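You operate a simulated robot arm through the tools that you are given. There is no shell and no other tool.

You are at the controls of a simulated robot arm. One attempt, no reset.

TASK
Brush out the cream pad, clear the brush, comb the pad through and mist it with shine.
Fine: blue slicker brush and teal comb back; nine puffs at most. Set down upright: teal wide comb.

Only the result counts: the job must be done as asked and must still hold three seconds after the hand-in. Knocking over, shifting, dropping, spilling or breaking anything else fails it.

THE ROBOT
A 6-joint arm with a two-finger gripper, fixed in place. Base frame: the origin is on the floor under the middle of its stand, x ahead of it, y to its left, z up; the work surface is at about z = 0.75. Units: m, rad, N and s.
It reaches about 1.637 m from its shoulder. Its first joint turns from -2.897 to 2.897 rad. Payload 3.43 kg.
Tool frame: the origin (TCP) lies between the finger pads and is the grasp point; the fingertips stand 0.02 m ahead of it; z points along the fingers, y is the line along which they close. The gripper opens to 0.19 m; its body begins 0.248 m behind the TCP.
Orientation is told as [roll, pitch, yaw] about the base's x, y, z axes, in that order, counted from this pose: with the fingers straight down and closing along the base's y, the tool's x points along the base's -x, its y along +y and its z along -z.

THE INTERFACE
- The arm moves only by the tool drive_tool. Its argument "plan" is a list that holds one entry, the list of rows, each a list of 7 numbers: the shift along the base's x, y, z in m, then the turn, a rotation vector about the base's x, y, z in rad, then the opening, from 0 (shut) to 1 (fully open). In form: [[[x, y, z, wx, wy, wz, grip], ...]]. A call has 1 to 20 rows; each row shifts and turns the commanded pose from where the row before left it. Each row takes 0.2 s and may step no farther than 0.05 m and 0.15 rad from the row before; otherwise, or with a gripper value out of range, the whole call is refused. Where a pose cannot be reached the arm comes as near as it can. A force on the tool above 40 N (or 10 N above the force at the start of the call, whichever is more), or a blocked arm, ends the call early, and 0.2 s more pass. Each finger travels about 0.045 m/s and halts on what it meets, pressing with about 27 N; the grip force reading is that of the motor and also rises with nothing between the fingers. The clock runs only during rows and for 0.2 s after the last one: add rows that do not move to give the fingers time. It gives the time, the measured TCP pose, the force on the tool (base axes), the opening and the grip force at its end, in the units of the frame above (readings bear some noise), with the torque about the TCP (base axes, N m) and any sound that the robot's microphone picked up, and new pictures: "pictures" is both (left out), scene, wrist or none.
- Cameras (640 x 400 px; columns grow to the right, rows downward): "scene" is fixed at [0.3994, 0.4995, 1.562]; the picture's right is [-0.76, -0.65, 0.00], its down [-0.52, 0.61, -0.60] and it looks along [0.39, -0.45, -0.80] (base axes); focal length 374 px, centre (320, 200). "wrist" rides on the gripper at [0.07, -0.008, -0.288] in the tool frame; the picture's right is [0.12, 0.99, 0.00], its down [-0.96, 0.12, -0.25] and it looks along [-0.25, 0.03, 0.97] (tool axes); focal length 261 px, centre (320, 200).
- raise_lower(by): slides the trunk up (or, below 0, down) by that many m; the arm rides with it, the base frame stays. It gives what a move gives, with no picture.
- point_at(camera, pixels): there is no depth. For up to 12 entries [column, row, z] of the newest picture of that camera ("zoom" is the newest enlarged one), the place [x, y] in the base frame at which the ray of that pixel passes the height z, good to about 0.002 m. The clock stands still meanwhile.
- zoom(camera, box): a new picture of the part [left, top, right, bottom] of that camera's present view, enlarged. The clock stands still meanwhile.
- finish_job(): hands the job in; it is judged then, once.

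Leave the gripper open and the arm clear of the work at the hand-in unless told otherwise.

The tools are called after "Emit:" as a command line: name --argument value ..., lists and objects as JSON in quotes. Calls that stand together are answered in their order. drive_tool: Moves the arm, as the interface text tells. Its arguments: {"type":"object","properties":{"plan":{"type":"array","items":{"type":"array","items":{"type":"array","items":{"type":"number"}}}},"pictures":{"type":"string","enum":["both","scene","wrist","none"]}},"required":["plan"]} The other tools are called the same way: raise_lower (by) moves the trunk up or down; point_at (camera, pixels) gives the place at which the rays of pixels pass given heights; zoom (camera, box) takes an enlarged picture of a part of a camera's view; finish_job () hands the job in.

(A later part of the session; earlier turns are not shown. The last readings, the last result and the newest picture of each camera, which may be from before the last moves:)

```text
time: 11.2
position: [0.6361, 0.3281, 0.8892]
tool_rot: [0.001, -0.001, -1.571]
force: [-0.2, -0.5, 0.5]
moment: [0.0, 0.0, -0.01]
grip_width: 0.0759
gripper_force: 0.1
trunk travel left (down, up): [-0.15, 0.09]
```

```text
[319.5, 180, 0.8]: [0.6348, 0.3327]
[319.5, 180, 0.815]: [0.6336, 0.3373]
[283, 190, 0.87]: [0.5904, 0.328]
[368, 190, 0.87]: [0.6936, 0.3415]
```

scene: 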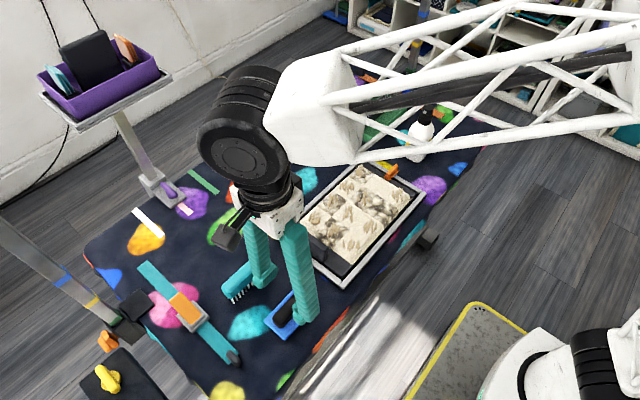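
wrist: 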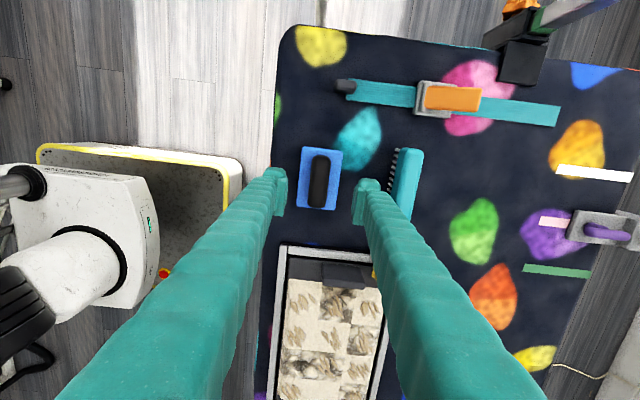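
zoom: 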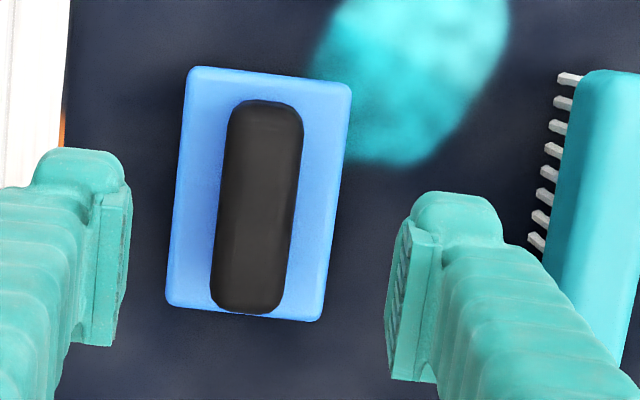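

The handle sits centred between the fingers, within 2 mm. I'll descend to z≈0.803 with the fingertips just above the blue plate, then check before closing.

Emit:
drive_tool --plan '[[[-0.0007, 0.001, -0.03, 0, 0, 0, 0.4], [-0.0005, 0.001, -0.03, 0, 0, 0, 0.4], [0, 0, -0.026, 0, 0, 0, 0.4], [0, 0, 0, 0, 0, 0, 0.4]]]' --pictures "both"

Emit:
zoom --camera "scene" --box '[220, 250, 340, 350]'

Emit:
zoom --camera "wrist" --box '[255, 130, 415, 230]'

```text
time: 12.2
position: [0.633, 0.3306, 0.8023]
tool_rot: [0.0, 0.001, -1.57]
force: [-0.3, -0.2, 1.3]
moment: [0.01, 0.0, 0.0]
grip_width: 0.0759
gripper_force: 0.0
trunk travel left (down, up): [-0.15, 0.09]
```

scene: 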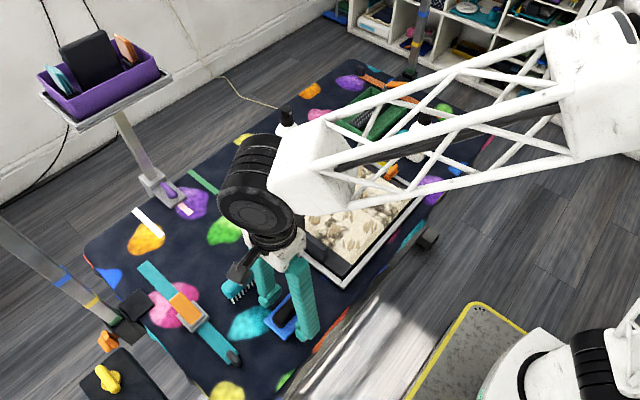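
wrist: 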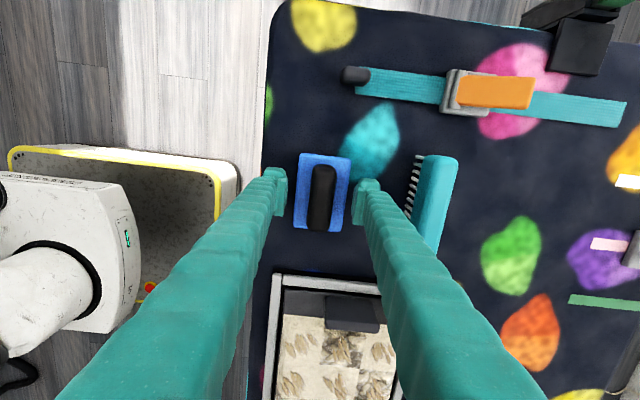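

```text
4.00 times, centred on (280, 300) of scene
```

zoom: 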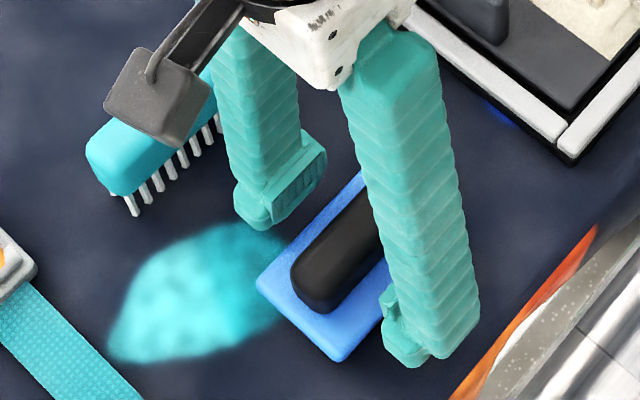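

```text
4.00 times, centred on (335, 180) of wrist
```

zoom: 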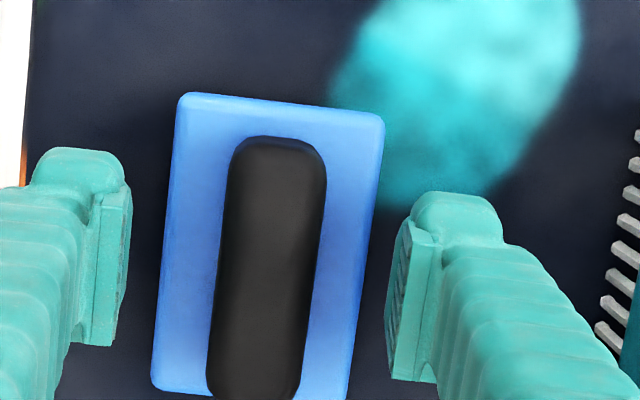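

The fingertips straddle the handle above the plate level. I'll close on it now.

Emit:
drive_tool --plan '[[[0, 0, 0, 0, 0, 0, 0.2], [0, 0, 0, 0, 0, 0, 0.1], [0, 0, 0, 0, 0, 0, 0.0], [0, 0, 0, 0, 0, 0, 0.0], [0, 0, 0, 0, 0, 0, 0.0]]]' --pictures "both"

Emit:
zoom --camera "scene" --box '[220, 250, 340, 350]'

Emit:
zoom --camera "wrist" --box '[255, 130, 415, 230]'

```text
time: 13.4
position: [0.6325, 0.3312, 0.8019]
tool_rot: [0.001, 0.0, -1.571]
force: [-0.2, 0.1, 0.2]
moment: [0.03, -0.01, 0.02]
grip_width: 0.0268
gripper_force: 27.0
trunk travel left (down, up): [-0.15, 0.09]
```

scene: 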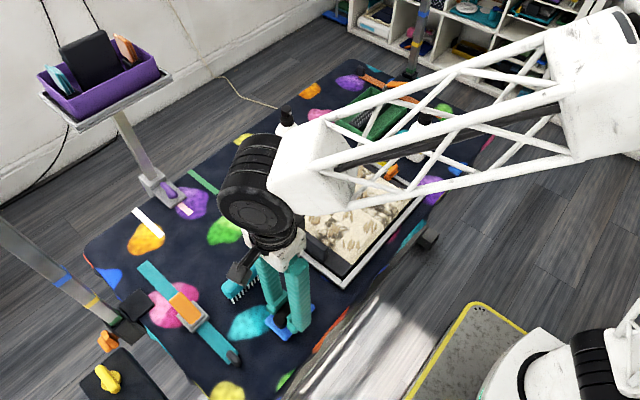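
wrist: 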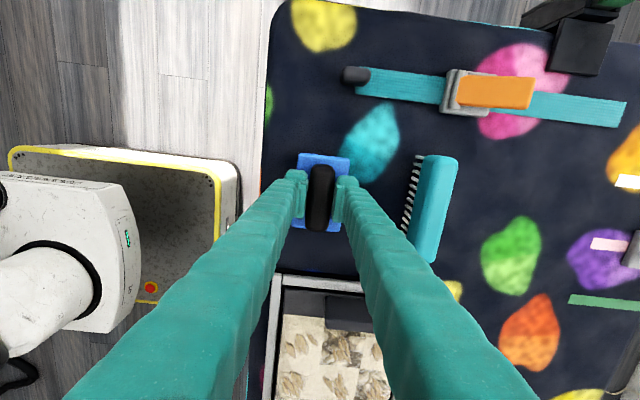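

```text
4.00 times, centred on (280, 300) of scene
```

zoom: 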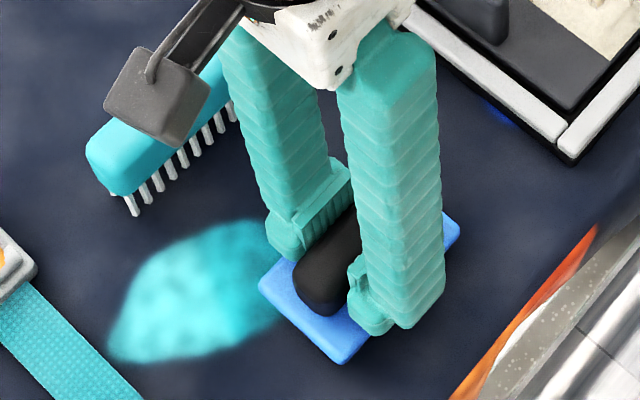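

```text
4.00 times, centred on (335, 180) of wrist
```

zoom: 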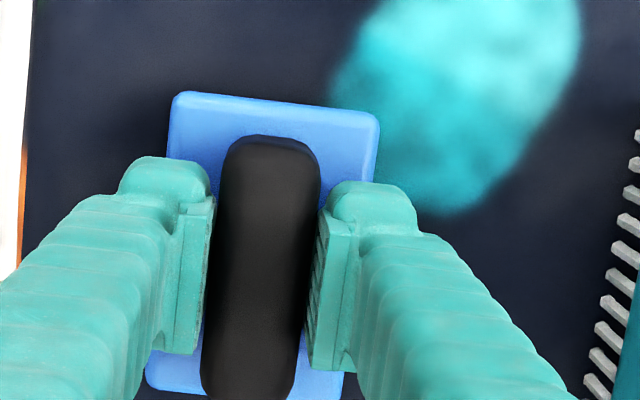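

Gripped: width 0.0268, force 27 N. The brush's home pose is TCP (0.6325,0.331,0.802). I'll lift it straight up and look.

Emit:
drive_tool --plan '[[[0, 0, 0.02, 0, 0, 0, 0], [0, 0, 0.04, 0, 0, 0, 0], [0, 0, 0.04, 0, 0, 0, 0], [0, 0, 0.05, 0, 0, 0, 0], [0, 0, 0, 0, 0, 0, 0]]]' --pictures "both"

Emit:
zoom --camera "wrist" --box '[255, 130, 415, 230]'

Emit:
zoom --camera "scene" --box '[220, 180, 380, 300]'

```text
time: 14.6
position: [0.6319, 0.3346, 0.9494]
tool_rot: [0.0, 0.001, -1.57]
force: [-0.6, 0.5, 0.4]
moment: [-0.01, -0.03, 0.01]
grip_width: 0.0
gripper_force: 27.4
trunk travel left (down, up): [-0.15, 0.09]
```

scene: 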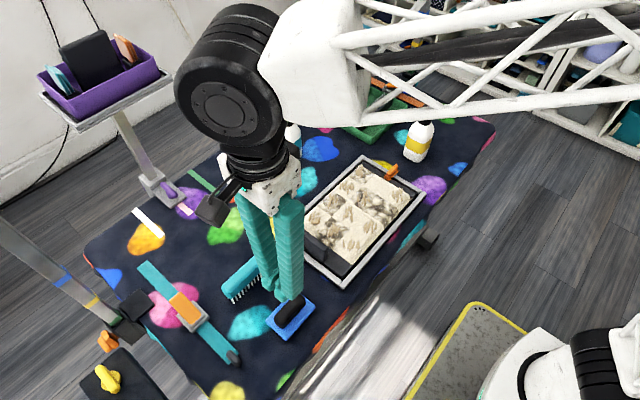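
wrist: 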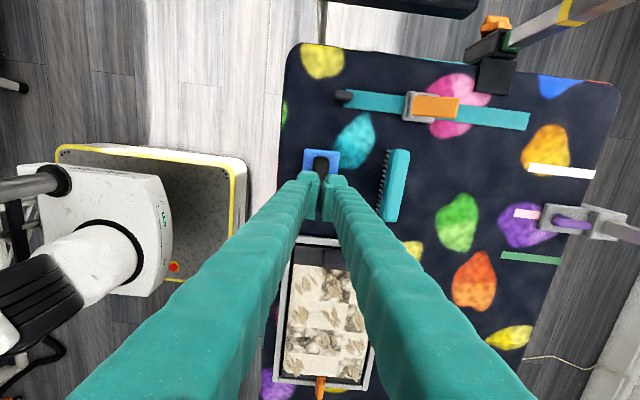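

```text
4.00 times, centred on (335, 180) of wrist
```

zoom: 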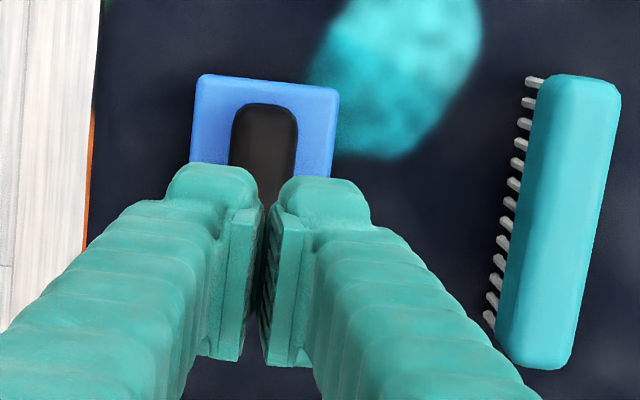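

```text
3.33 times, centred on (300, 240) of scene
```

zoom: 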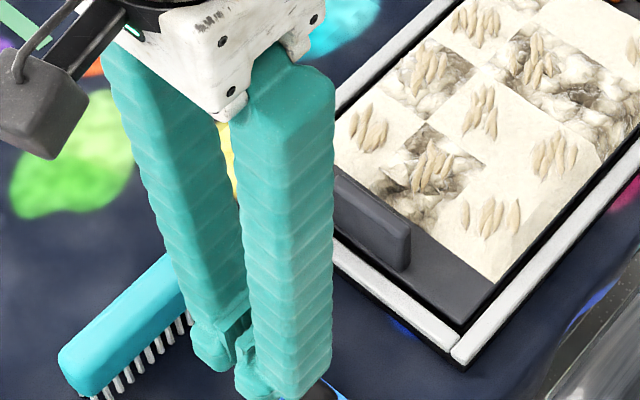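

The brush stayed on the table: the fingers slipped off and shut to 0. It looks undisturbed at (290,312). My grip was probably too high on the rounded handle, so I'll reopen to about 0.05, go back down and feel for the plate.

Emit:
drive_tool --plan '[[[0, 0, 0, 0, 0, 0, 0.3], [0, 0, 0, 0, 0, 0, 0.3], [0, 0, 0, 0, 0, 0, 0.3], [0, 0, 0, 0, 0, 0, 0.3]]]' --pictures "both"

Emit:
zoom --camera "wrist" --box '[255, 130, 415, 230]'

Emit:
zoom --camera "scene" --box '[250, 260, 340, 350]'

```text
time: 15.6
position: [0.6329, 0.3333, 0.9505]
tool_rot: [0.0, 0.0, -1.571]
force: [0.4, -0.5, -0.4]
moment: [-0.01, 0.02, -0.04]
grip_width: 0.0571
gripper_force: 0.1
trunk travel left (down, up): [-0.15, 0.09]
```

scene: 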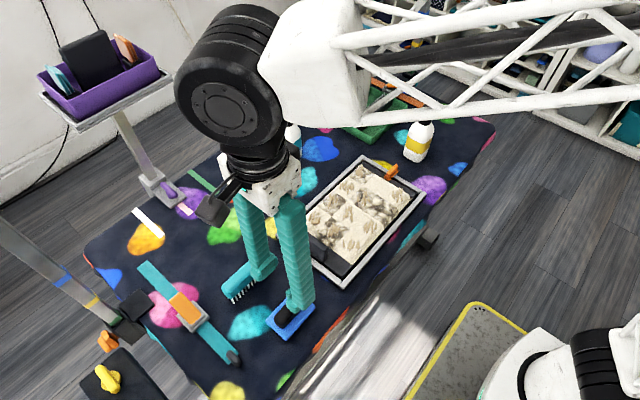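
wrist: 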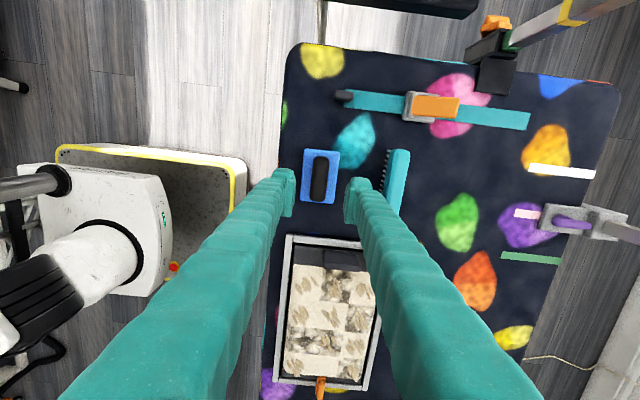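

```text
4.00 times, centred on (335, 180) of wrist
```

zoom: 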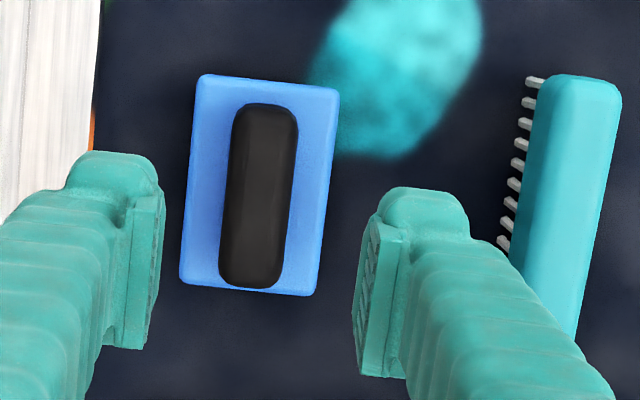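

```text
4.44 times, centred on (295, 305) of scene
```

zoom: 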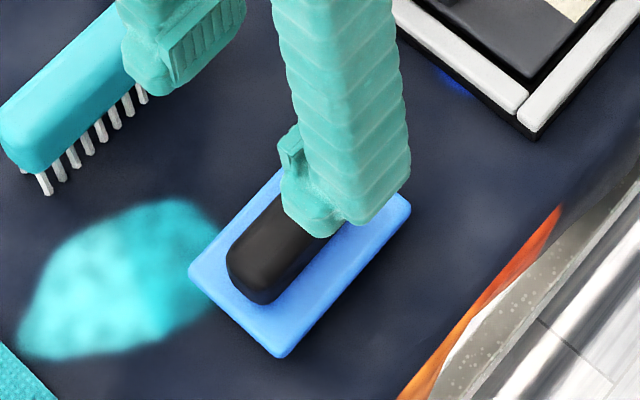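

The brush is still aligned and in place. I'll go back down to z≈0.798 and read the force.

Emit:
drive_tool --plan '[[[0.0005, -0.002, -0.045, 0, 0, 0, 0.28], [0, -0.001, -0.045, 0, 0, 0, 0.28], [0, 0, -0.045, 0, 0, 0, 0.28], [0, 0, -0.013, 0, 0, 0, 0.28], [0, 0, -0.004, 0, 0, 0, 0.28], [0, 0, 0, 0, 0, 0, 0.28]]]' --pictures "none"

Emit:
zoom --camera "scene" --box '[250, 260, 340, 350]'

```text
time: 17.0
position: [0.6325, 0.3276, 0.8009]
tool_rot: [0.0, 0.001, -1.57]
force: [-0.9, 0.7, -0.1]
moment: [0.0, -0.02, 0.01]
grip_width: 0.0534
gripper_force: 0.0
trunk travel left (down, up): [-0.15, 0.09]
```

```text
4.44 times, centred on (295, 305) of scene
```

zoom: 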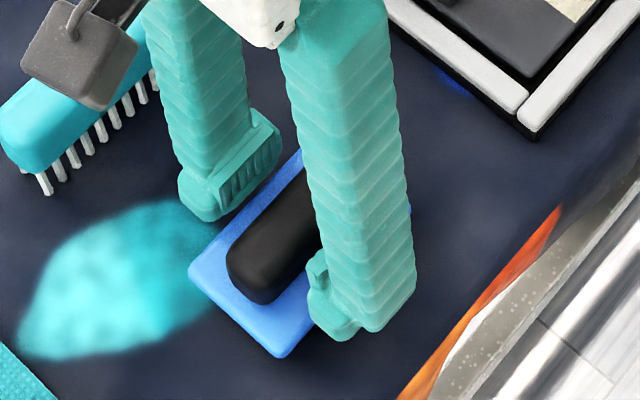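

No contact yet at z≈0.80. I'll keep stepping down by 4 mm.

Emit:
drive_tool --plan '[[[0, 0, -0.004, 0, 0, 0, 0.28], [0, 0, -0.002, 0, 0, 0, 0.28]]]' --pictures "none"

```text
time: 17.6
position: [0.6316, 0.3267, 0.7943]
tool_rot: [0.0, 0.0, -1.57]
force: [-0.2, -0.2, -1.1]
moment: [-0.01, 0.03, -0.01]
grip_width: 0.0531
gripper_force: 0.1
trunk travel left (down, up): [-0.15, 0.09]
```

Emit:
drive_tool --plan '[[[0, 0, -0.003, 0, 0, 0, 0.28], [0, 0, 0, 0, 0, 0, 0.28]]]' --pictures "none"

```text
time: 18.2
position: [0.6329, 0.3278, 0.7931]
tool_rot: [0.002, 0.0, -1.569]
force: [-1.5, -3.5, 27.8]
moment: [-0.11, 0.87, 0.1]
grip_width: 0.0537
gripper_force: 0.9
trunk travel left (down, up): [-0.15, 0.09]
```

Contact: 28 N at z≈0.793, so the plate top is at about 0.773. I'll raise 2.5 mm, close low on the handle and lift gently.

Emit:
drive_tool --plan '[[[0, 0.002, 0.0025, 0, 0, 0, 0.28], [0, 0, 0, 0, 0, 0, 0.15], [0, 0, 0, 0, 0, 0, 0.0], [0, 0, 0, 0, 0, 0, 0.0], [0, 0, 0, 0, 0, 0, 0.0], [0, 0, 0, 0, 0, 0, 0.0]]]' --pictures "none"

Emit:
drive_tool --plan '[[[0, 0, 0.003, 0, 0, 0, 0.0], [0, 0, 0.003, 0, 0, 0, 0.0], [0, 0, 0.004, 0, 0, 0, 0.0], [0, 0, 0, 0, 0, 0, 0.0]]]' --pictures "both"

Emit:
zoom --camera "scene" --box '[250, 260, 340, 350]'

```text
time: 19.4
position: [0.6327, 0.3317, 0.7949]
tool_rot: [0.0, 0.001, -1.572]
force: [-9.1, -0.3, 20.4]
moment: [-0.1, 0.26, 0.06]
grip_width: 0.0269
gripper_force: 27.0
trunk travel left (down, up): [-0.15, 0.09]
stopped in row 5: the force on the tool passed its limit at 41 N (the readings are from after the stop); the commanded pose is now the measured one
```

```text
time: 20.4
position: [0.6332, 0.3313, 0.8042]
tool_rot: [0.003, 0.0, -1.571]
force: [-0.1, -1.2, -1.5]
moment: [-0.01, -0.01, 0.0]
grip_width: 0.0269
gripper_force: 27.3
trunk travel left (down, up): [-0.15, 0.09]
```

scene: 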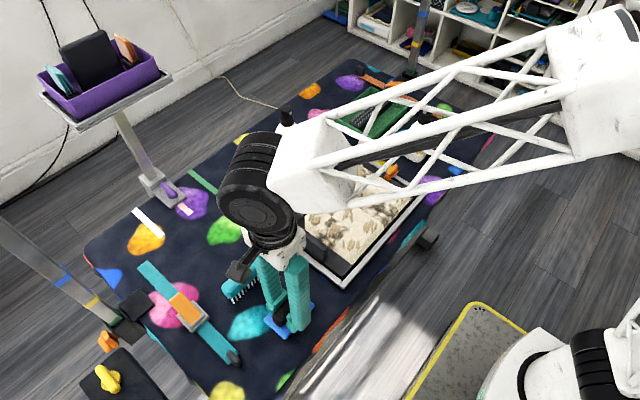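
wrist: 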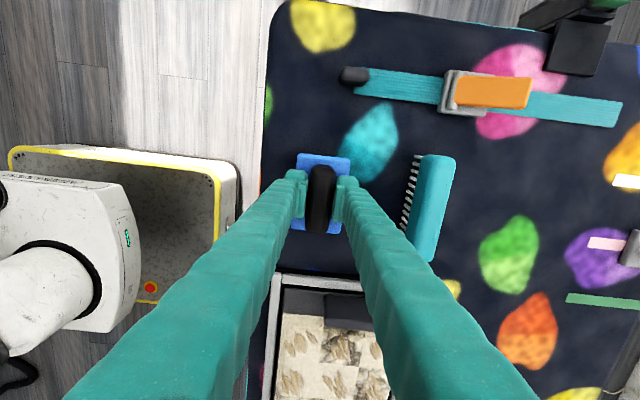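

```text
4.44 times, centred on (295, 305) of scene
```

zoom: 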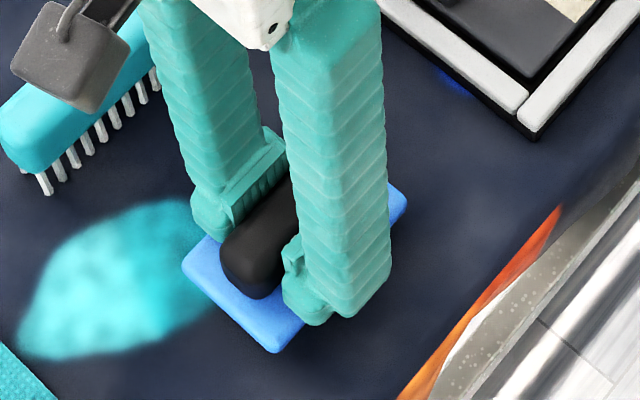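

The brush moved up with the fingers (plate edge from (283,357) to (270,350) in the zoom) and the width holds at 0.0269. I'll lift further at a gentle speed.

Emit:
drive_tool --plan '[[[0, 0, 0.01, 0, 0, 0, 0.0], [0, 0, 0.015, 0, 0, 0, 0.0], [0, 0, 0.02, 0, 0, 0, 0.0], [0, 0, 0.02, 0, 0, 0, 0.0], [0, 0, 0.02, 0, 0, 0, 0.0], [0, 0, 0.01, 0, 0, 0, 0.0], [0, 0, 0, 0, 0, 0, 0.0]]]' --pictures "both"

Emit:
zoom --camera "scene" --box '[220, 220, 360, 340]'

Emit:
zoom --camera "wrist" --box '[255, 130, 415, 230]'

```text
time: 21.9
position: [0.6326, 0.3307, 0.8996]
tool_rot: [0.002, 0.0, -1.569]
force: [1.2, -0.6, -1.4]
moment: [-0.01, 0.02, 0.02]
grip_width: 0.0267
gripper_force: 26.4
trunk travel left (down, up): [-0.15, 0.09]
```

scene: 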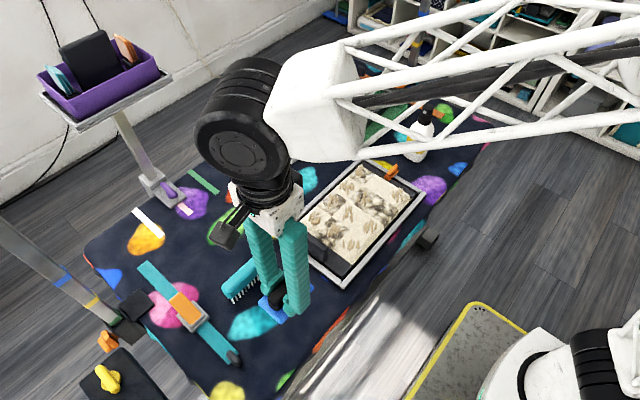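
wrist: 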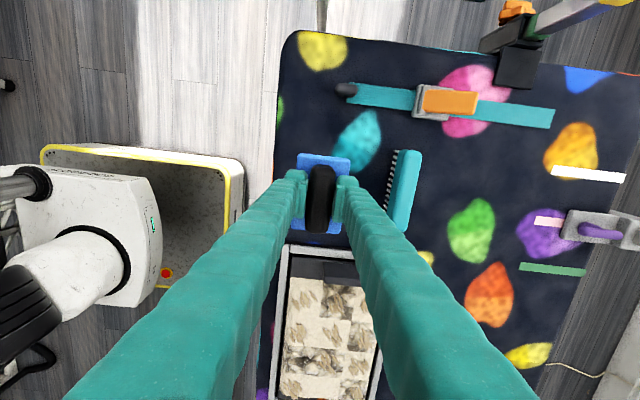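

```text
3.33 times, centred on (290, 280) of scene
```

zoom: 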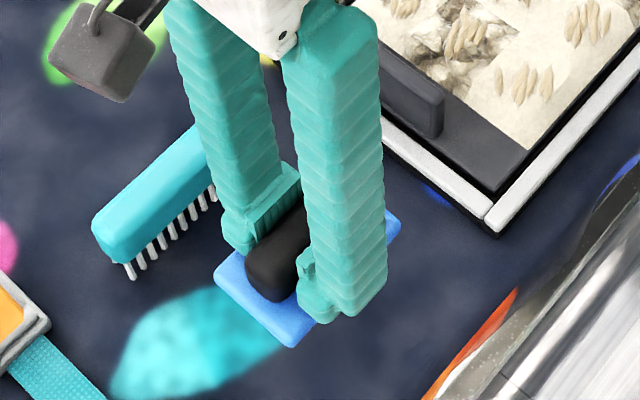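

```text
4.00 times, centred on (335, 180) of wrist
```

zoom: 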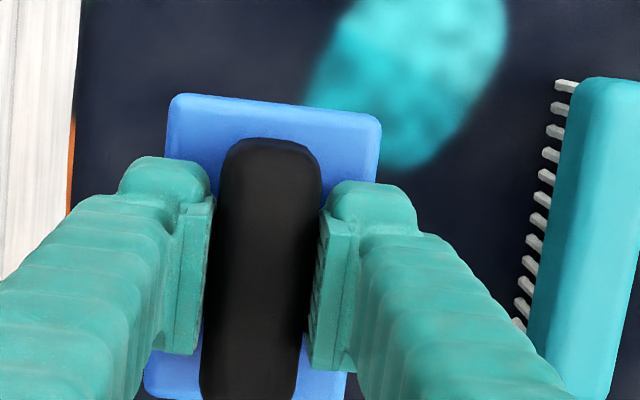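

The brush is held firmly, with its pins about 45 mm below the TCP. I'll carry it over the +y end of pad row 1 (x≈0.634, y≈0.11) and come down to just above the pad.

Emit:
drive_tool --plan '[[[0, -0.03, 0, 0, 0, 0, 0], [0, -0.045, 0, 0, 0, 0, 0], [0.0005, -0.045, 0, 0, 0, 0, 0], [0.0005, -0.045, 0, 0, 0, 0, 0], [0.0005, -0.04, 0, 0, 0, 0, 0], [0, -0.015, 0, 0, 0, 0, 0], [0, 0, -0.025, 0, 0, 0, 0], [0, 0, -0.025, 0, 0, 0, 0], [0, 0, -0.022, 0, 0, 0, 0], [0, 0, 0, 0, 0, 0, 0]]]' --pictures "both"

Emit:
zoom --camera "scene" --box '[260, 140, 440, 290]'

Emit:
zoom --camera "wrist" --box '[240, 120, 440, 245]'

```text
time: 24.3
position: [0.6342, 0.1102, 0.8317]
tool_rot: [0.005, 0.002, -1.571]
force: [-8.2, -0.9, 25.5]
moment: [-0.04, 0.48, -0.03]
grip_width: 0.0268
gripper_force: 27.4
trunk travel left (down, up): [-0.15, 0.09]
stopped in row 10: the force on the tool passed its limit at 42 N (the readings are from after the stop); the commanded pose is now the measured one
```

scene: 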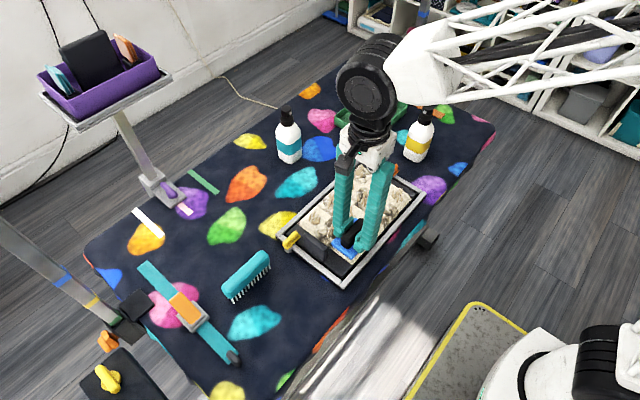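
wrist: 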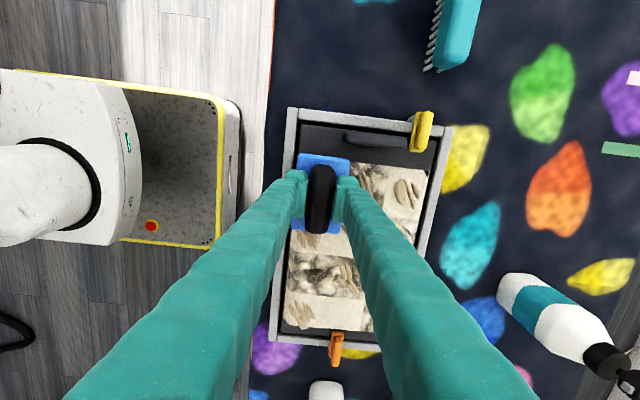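

```text
2.67 times, centred on (350, 215) of scene
```

zoom: 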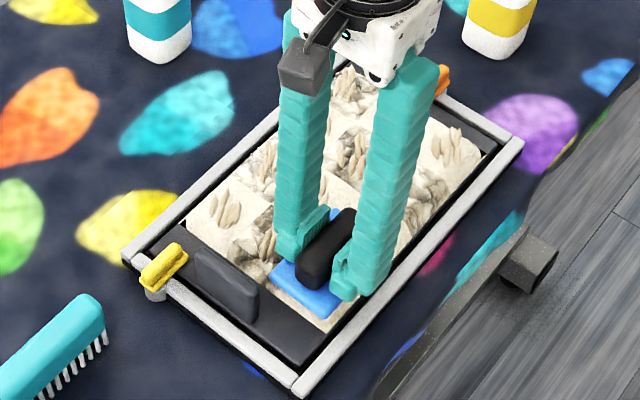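

```text
3.20 times, centred on (340, 182) of wrist
```

zoom: 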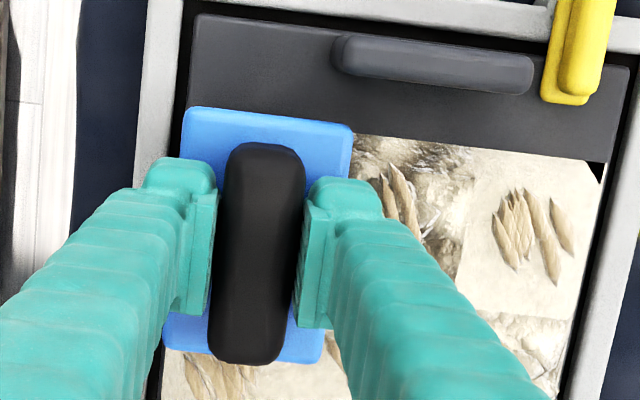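

The brush touched the pad earlier than I expected, at TCP z≈0.832. That puts the pad top near z≈0.787. I'll ease up 2 mm at once and read the force.

Emit:
drive_tool --plan '[[[0, 0, 0.002, 0, 0, 0, 0], [0, 0, 0, 0, 0, 0, 0]]]' --pictures "none"

```text
time: 24.9
position: [0.6352, 0.1106, 0.8315]
tool_rot: [0.003, 0.003, -1.57]
force: [-1.6, -0.3, 5.5]
moment: [0.03, 0.11, 0.02]
grip_width: 0.0267
gripper_force: 27.1
trunk travel left (down, up): [-0.15, 0.09]
```

Contact force is down to about 7 N. I'll start a stroke along -y at this height, moving gently, and then check the force.

Emit:
drive_tool --plan '[[[0, -0.02, 0, 0, 0, 0, 0], [0, -0.02, 0, 0, 0, 0, 0], [0, -0.02, 0, 0, 0, 0, 0]]]' --pictures "both"

Emit:
zoom --camera "scene" --box '[260, 140, 440, 290]'

Emit:
zoom --camera "wrist" --box '[240, 90, 440, 215]'

```text
time: 25.7
position: [0.634, 0.0503, 0.8317]
tool_rot: [0.002, 0.0, -1.57]
force: [-0.4, -2.0, 2.5]
moment: [0.0, 0.12, 0.03]
grip_width: 0.027
gripper_force: 27.1
trunk travel left (down, up): [-0.15, 0.09]
```

scene: 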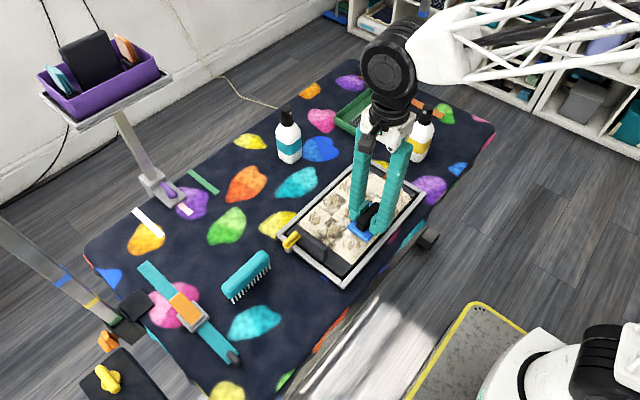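
wrist: 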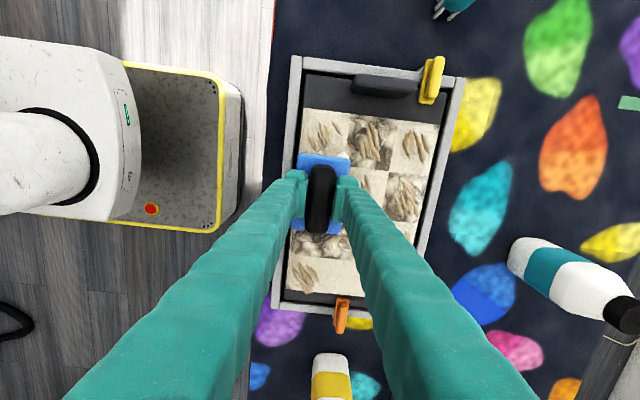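

```text
2.67 times, centred on (350, 215) of scene
```

zoom: 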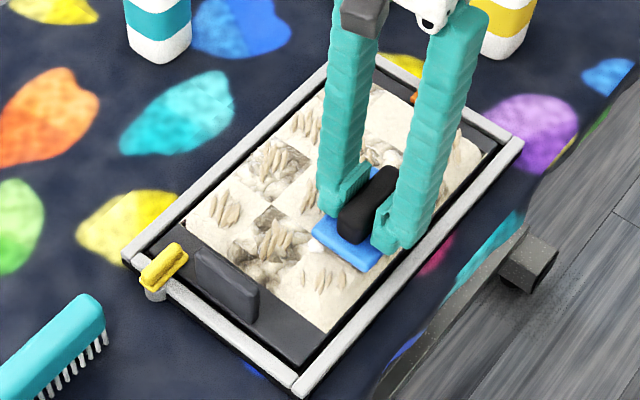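

```text
3.20 times, centred on (340, 152) of wrist
```

zoom: 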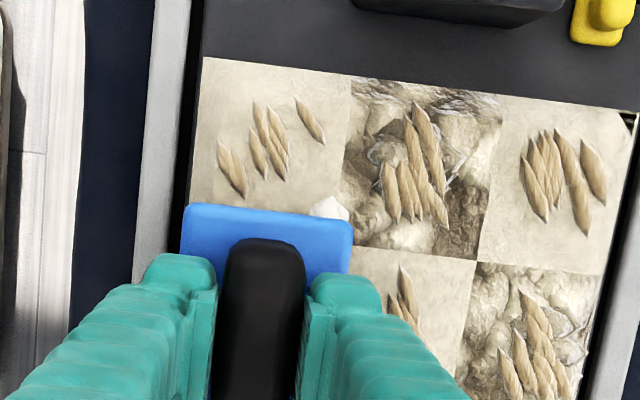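

Contact is about 4 N. The row 1 end-cell tuft looks flatter, and a bit of white fluff shows at the brush edge. I'll finish the stroke to y≈-0.078 and lift.

Emit:
drive_tool --plan '[[[0, -0.0215, 0, 0, 0, 0, 0], [0, -0.0215, 0, 0, 0, 0, 0], [0, -0.0215, 0, 0, 0, 0, 0], [0, -0.0215, 0, 0, 0, 0, 0], [0, -0.0215, 0, 0, 0, 0, 0], [0, -0.0205, 0, 0, 0, 0, 0]]]' --pictures "none"

Emit:
drive_tool --plan '[[[0, 0, 0.03, 0, 0, 0, 0], [0, 0, 0.05, 0, 0, 0, 0], [0, 0.045, 0.03, 0, 0, 0, 0], [0, 0.045, 0, 0, 0, 0, 0], [0, 0.045, 0, 0, 0, 0, 0], [0, 0.045, 0, 0, 0, 0, 0], [0, 0.045, 0, 0, 0, 0, 0], [0, 0.045, 0, 0, 0, 0, 0], [0, 0, 0, 0, 0, 0, 0]]]' --pictures "both"

Emit:
zoom --camera "wrist" --box '[240, 180, 440, 400]'

Emit:
zoom --camera "scene" --box '[280, 150, 440, 290]'

```text
time: 27.1
position: [0.6342, -0.0798, 0.8321]
tool_rot: [0.005, 0.001, -1.571]
force: [0.4, 0.8, -1.9]
moment: [-0.06, 0.01, -0.01]
grip_width: 0.0269
gripper_force: 27.0
trunk travel left (down, up): [-0.15, 0.09]
```

```text
refused: row 3 steps farther than a row can; nothing moved
```

```text
1.82 times, centred on (340, 290) of wrist
```

zoom: 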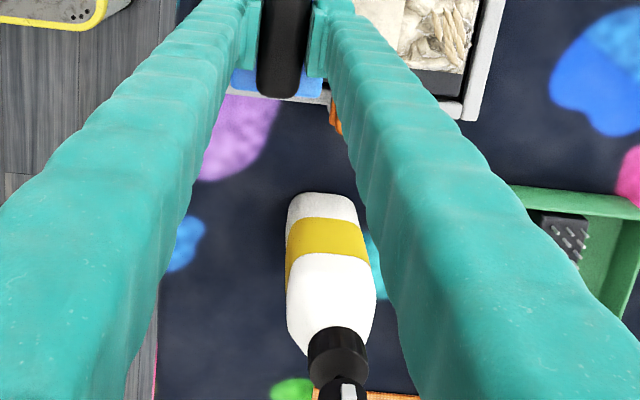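

```text
2.86 times, centred on (360, 220) of scene
```

zoom: 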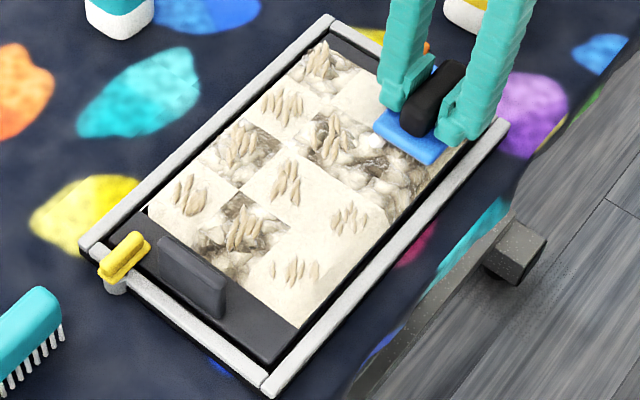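

The tufts in row 1 cells 3 and 4 clearly shrank after one pass. Contact was lost by the end of the stroke (force -1.9 N), so I'll lower slightly here to restore light contact and stroke back.

Emit:
drive_tool --plan '[[[0, 0, -0.001, 0, 0, 0, 0], [0, 0, 0, 0, 0, 0, 0]]]' --pictures "none"

```text
time: 27.7
position: [0.6339, -0.0786, 0.8319]
tool_rot: [0.006, 0.001, -1.57]
force: [1.1, -3.5, 9.0]
moment: [-0.1, 0.29, 0.05]
grip_width: 0.0269
gripper_force: 27.0
trunk travel left (down, up): [-0.15, 0.09]
```

Emit:
drive_tool --plan '[[[0, 0.015, 0.0004, 0, 0, 0, 0], [0, 0.0215, 0, 0, 0, 0, 0], [0, 0.0215, 0, 0, 0, 0, 0], [0, 0.0215, 0, 0, 0, 0, 0]]]' --pictures "none"

Emit:
drive_tool --plan '[[[0, 0.0215, 0, 0, 0, 0, 0], [0, 0.0215, 0, 0, 0, 0, 0], [0, 0.0215, 0, 0, 0, 0, 0], [0, 0.0215, 0, 0, 0, 0, 0], [0, 0.0215, 0, 0, 0, 0, 0]]]' --pictures "both"

Emit:
zoom --camera "scene" --box '[280, 150, 440, 290]'

```text
time: 28.7
position: [0.633, 0.0029, 0.8318]
tool_rot: [0.006, 0.003, -1.571]
force: [1.5, -5.7, 21.3]
moment: [-0.24, 0.16, 0.11]
grip_width: 0.0268
gripper_force: 26.9
trunk travel left (down, up): [-0.15, 0.09]
```

```text
time: 29.9
position: [0.6358, 0.1105, 0.8308]
tool_rot: [0.004, 0.001, -1.571]
force: [-0.2, -1.9, 8.5]
moment: [-0.06, 0.13, 0.08]
grip_width: 0.0266
gripper_force: 26.9
trunk travel left (down, up): [-0.15, 0.09]
```

scene: 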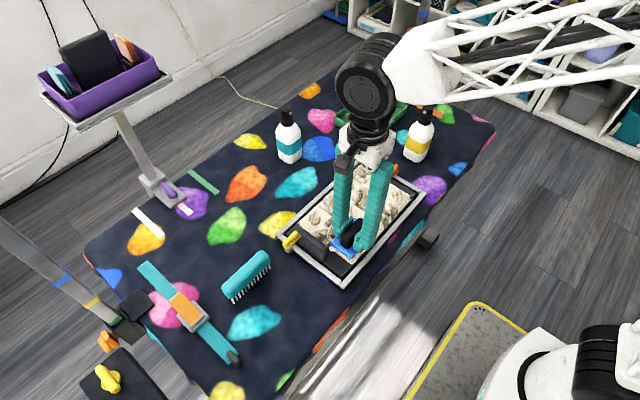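
wrist: 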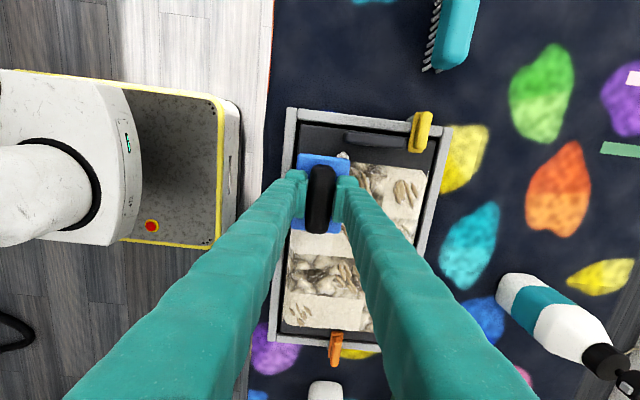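

```text
2.86 times, centred on (360, 220) of scene
```

zoom: 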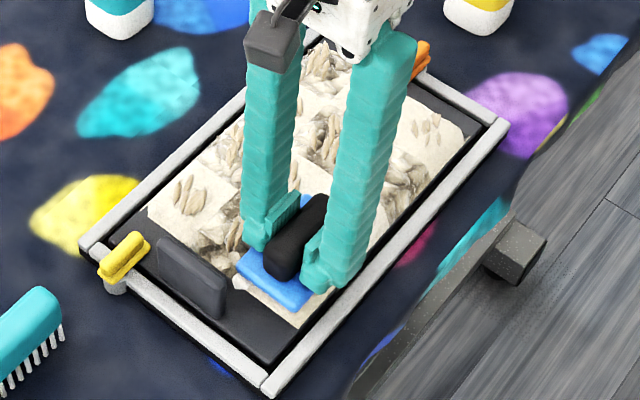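

Row 1 tufts are shrinking, with mid-stroke force around 20 N over the mat, so I'll go lighter from here. I'll lift and step aside to see the pad.

Emit:
drive_tool --plan '[[[0, 0, 0.03, 0, 0, 0, 0], [0, 0, 0.04, 0, 0, 0, 0], [0, 0.045, 0.01, 0, 0, 0, 0], [0, 0.045, 0, 0, 0, 0, 0], [0, 0.045, 0, 0, 0, 0, 0], [0, 0.045, 0, 0, 0, 0, 0], [0, 0, 0, 0, 0, 0, 0]]]' --pictures "both"

Emit:
zoom --camera "wrist" --box '[240, 230, 440, 400]'

Emit:
zoom --camera "scene" --box '[280, 150, 440, 290]'

Emit:
zoom --camera "wrist" --box '[270, 130, 370, 240]'

```text
time: 31.5
position: [0.6356, 0.2904, 0.9105]
tool_rot: [0.003, 0.003, -1.571]
force: [0.2, -0.6, -0.9]
moment: [0.05, 0.02, -0.01]
grip_width: 0.0269
gripper_force: 27.2
trunk travel left (down, up): [-0.15, 0.09]
```

scene: 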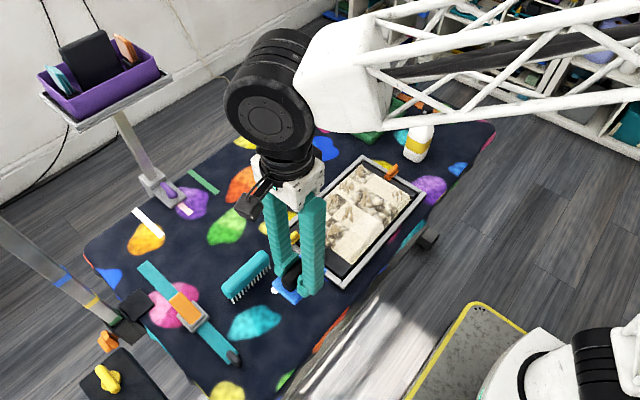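
wrist: 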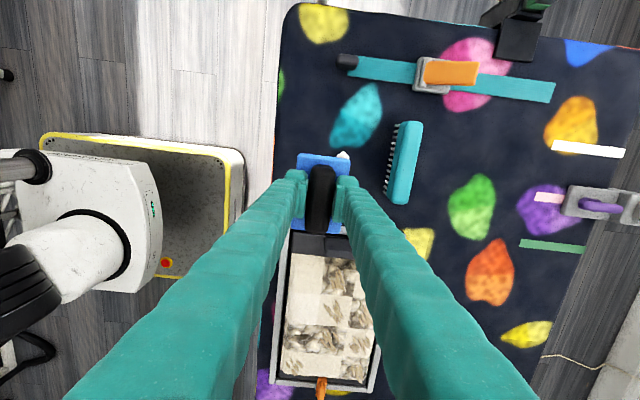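

```text
2.35 times, centred on (340, 315) of wrist
```

zoom: 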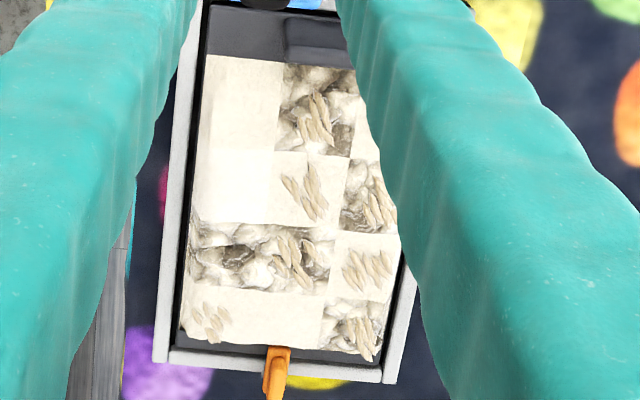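

```text
2.86 times, centred on (360, 220) of scene
```

zoom: 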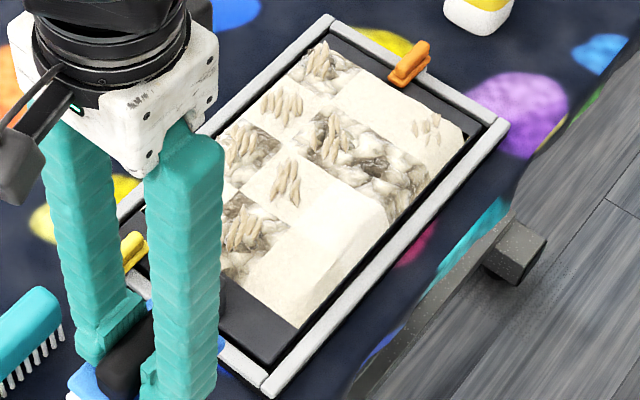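

```text
3.64 times, centred on (320, 185) of wrist
```

zoom: 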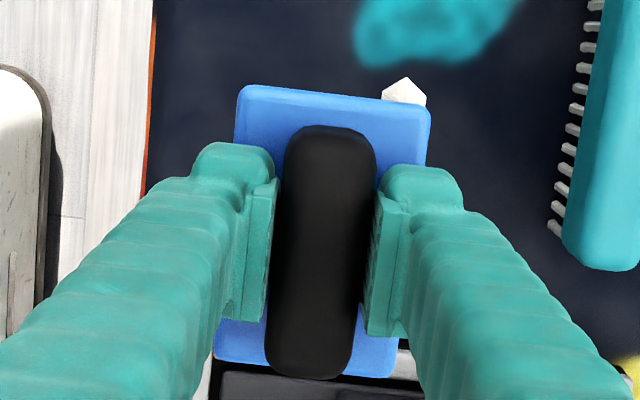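

Row 1 cells 3 and 4 are fully clean. Cell 1 is half done, and fluff is gathering on the brush. Next is row 2 at x≈0.69: I'll move over y≈0.10 and come down gently, staying clear of the pad's end handle and the latches.

Emit:
drive_tool --plan '[[[0.0108, -0.038, 0, 0, 0, 0, 0], [0.0108, -0.038, 0, 0, 0, 0, 0], [0.0108, -0.038, 0, 0, 0, 0, 0], [0.0108, -0.038, 0, 0, 0, 0, 0], [0.011, -0.038, 0, 0, 0, 0, 0], [0, 0, -0.03, 0, 0, 0, 0], [0, 0, -0.03, 0, 0, 0, 0], [0, 0, -0.012, 0, 0, 0, 0], [0, 0, -0.003, 0, 0, 0, 0], [0, 0, 0, 0, 0, 0, 0]]]' --pictures "none"

```text
time: 33.7
position: [0.6886, 0.0995, 0.8361]
tool_rot: [0.006, 0.004, -1.57]
force: [-0.1, -0.1, -1.1]
moment: [0.01, 0.03, 0.01]
grip_width: 0.0268
gripper_force: 26.7
trunk travel left (down, up): [-0.15, 0.09]
```

Emit:
drive_tool --plan '[[[0, 0, -0.002, -0.005, -0.003, 0, 0], [0, 0, -0.001, 0, 0, 0, 0], [0, 0, 0, 0, 0, 0, 0]]]' --pictures "none"

```text
time: 34.5
position: [0.6898, 0.0993, 0.8316]
tool_rot: [0.008, -0.003, -1.571]
force: [0.2, 0.5, -2.1]
moment: [0.03, -0.03, -0.02]
grip_width: 0.0269
gripper_force: 26.9
trunk travel left (down, up): [-0.15, 0.09]
```

The small tilt correction went the wrong way about one axis. I'll fix it and lower to touch.

Emit:
drive_tool --plan '[[[0, 0, 0, 0.002, 0.008, 0, 0], [0, 0, -0.001, 0, 0, 0, 0], [0, 0, 0, 0, 0, 0, 0]]]' --pictures "none"

```text
time: 35.3
position: [0.689, 0.0987, 0.8317]
tool_rot: [-0.002, -0.003, -1.57]
force: [0.7, 0.7, -0.8]
moment: [0.01, -0.03, 0.01]
grip_width: 0.0269
gripper_force: 27.0
trunk travel left (down, up): [-0.15, 0.09]
```

Emit:
drive_tool --plan '[[[0, 0, -0.0007, 0, 0, 0, 0], [0, 0, 0, 0, 0, 0, 0]]]' --pictures "none"

```text
time: 35.9
position: [0.6886, 0.0999, 0.8316]
tool_rot: [-0.001, -0.001, -1.572]
force: [0.3, -1.9, 7.6]
moment: [0.22, -0.01, 0.02]
grip_width: 0.0268
gripper_force: 26.9
trunk travel left (down, up): [-0.15, 0.09]
```

Contact is about 9 N. I'll stroke row 2 along -y to y≈-0.05 and then back.

Emit:
drive_tool --plan '[[[0, -0.0215, 0, 0, 0, 0, 0], [0, -0.0215, 0, 0, 0, 0, 0], [0, -0.0215, 0, 0, 0, 0, 0], [0, -0.0215, 0, 0, 0, 0, 0]]]' --pictures "none"

Emit:
drive_tool --plan '[[[0, -0.0215, 0, 0, 0, 0, 0], [0, -0.0215, 0, 0, 0, 0, 0], [0, -0.0215, 0, 0, 0, 0, 0]]]' --pictures "scene"

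Emit:
zoom --camera "scene" --box '[280, 150, 440, 290]'

```text
time: 36.9
position: [0.6879, 0.0127, 0.8313]
tool_rot: [-0.003, -0.002, -1.571]
force: [0.2, 0.4, -1.5]
moment: [-0.03, -0.01, 0.0]
grip_width: 0.0267
gripper_force: 26.7
trunk travel left (down, up): [-0.15, 0.09]
```

```text
time: 37.7
position: [0.6882, -0.0513, 0.8324]
tool_rot: [-0.001, -0.002, -1.571]
force: [0.4, -0.8, -0.6]
moment: [-0.01, -0.01, -0.01]
grip_width: 0.0266
gripper_force: 26.7
trunk travel left (down, up): [-0.15, 0.09]
```

scene: 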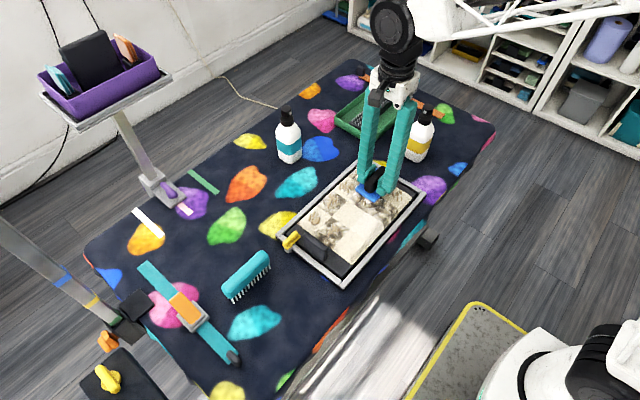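

```text
2.86 times, centred on (360, 220) of scene
```

zoom: 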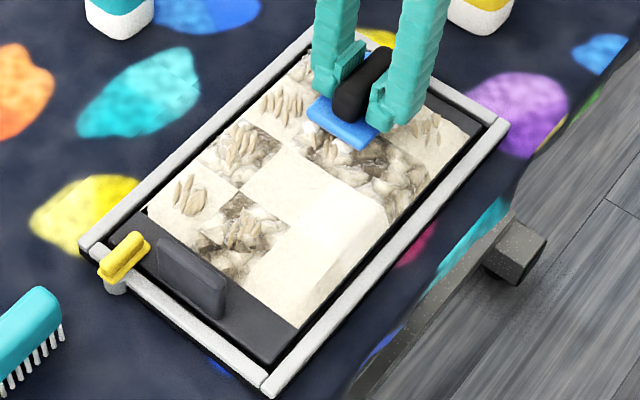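

Row 2 cell 3 came clean, but contact faded toward -y. I'll lower a bit here, check, and stroke back.

Emit:
drive_tool --plan '[[[0, 0, -0.0008, 0, 0, 0, 0], [0, 0, 0, 0, 0, 0, 0]]]' --pictures "none"

```text
time: 38.3
position: [0.6871, -0.0512, 0.8313]
tool_rot: [0.001, -0.003, -1.571]
force: [-0.4, 0.5, 1.0]
moment: [0.06, -0.05, 0.0]
grip_width: 0.0266
gripper_force: 26.8
trunk travel left (down, up): [-0.15, 0.09]
```

Emit:
drive_tool --plan '[[[0, 0, -0.0005, 0, 0, 0, 0], [0, 0, 0, 0, 0, 0, 0]]]' --pictures "none"

```text
time: 38.9
position: [0.6883, -0.0524, 0.8329]
tool_rot: [0.0, -0.002, -1.57]
force: [1.2, -0.2, 10.0]
moment: [0.06, -0.03, -0.01]
grip_width: 0.0269
gripper_force: 26.7
trunk travel left (down, up): [-0.15, 0.09]
```

Contact is about 11 N. Stroking back along +y with a slight rise.

Emit:
drive_tool --plan '[[[0, 0.0215, 0.0001, 0, 0, 0, 0], [0, 0.0215, 0.0001, 0, 0, 0, 0], [0, 0.0215, 0.0002, 0, 0, 0, 0]]]' --pictures "none"

Emit:
drive_tool --plan '[[[0, 0.0215, 0.0002, 0, 0, 0, 0], [0, 0.0215, 0.0002, 0, 0, 0, 0], [0, 0.0215, 0.0002, 0, 0, 0, 0], [0, 0.0215, 0.0002, 0, 0, 0, 0]]]' --pictures "both"

Emit:
zoom --camera "scene" --box '[280, 150, 440, 290]'

```text
time: 39.7
position: [0.6885, 0.0161, 0.8314]
tool_rot: [0.002, -0.001, -1.571]
force: [1.1, -10.3, 35.2]
moment: [-0.3, -0.01, 0.11]
grip_width: 0.0269
gripper_force: 27.0
trunk travel left (down, up): [-0.15, 0.09]
```

```text
time: 40.7
position: [0.6873, 0.0988, 0.831]
tool_rot: [-0.001, -0.003, -1.571]
force: [-0.2, -11.1, 34.1]
moment: [-0.27, 0.01, 0.16]
grip_width: 0.0267
gripper_force: 26.9
trunk travel left (down, up): [-0.15, 0.09]
```

scene: 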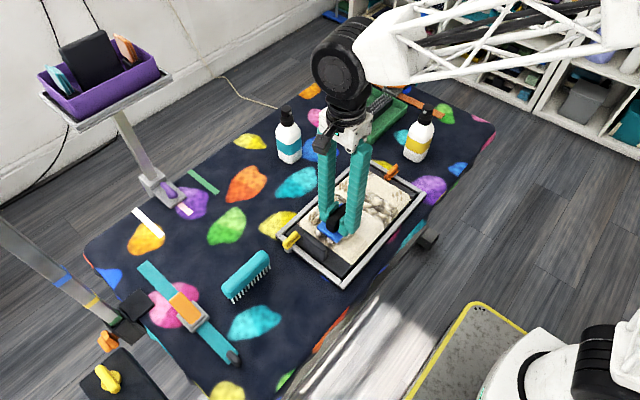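
wrist: 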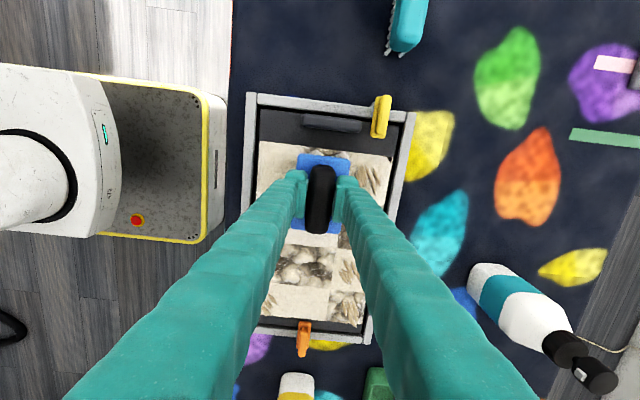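

```text
2.86 times, centred on (360, 220) of scene
```

zoom: 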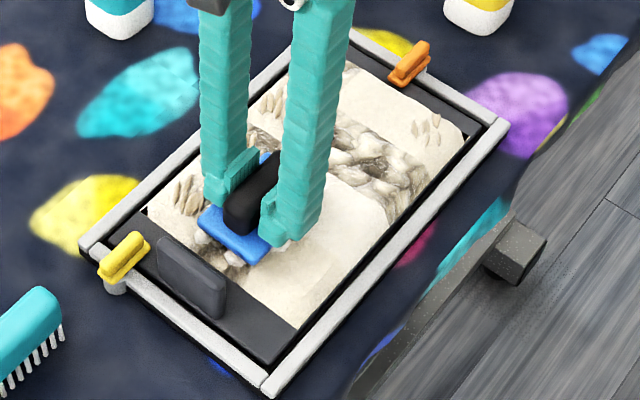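

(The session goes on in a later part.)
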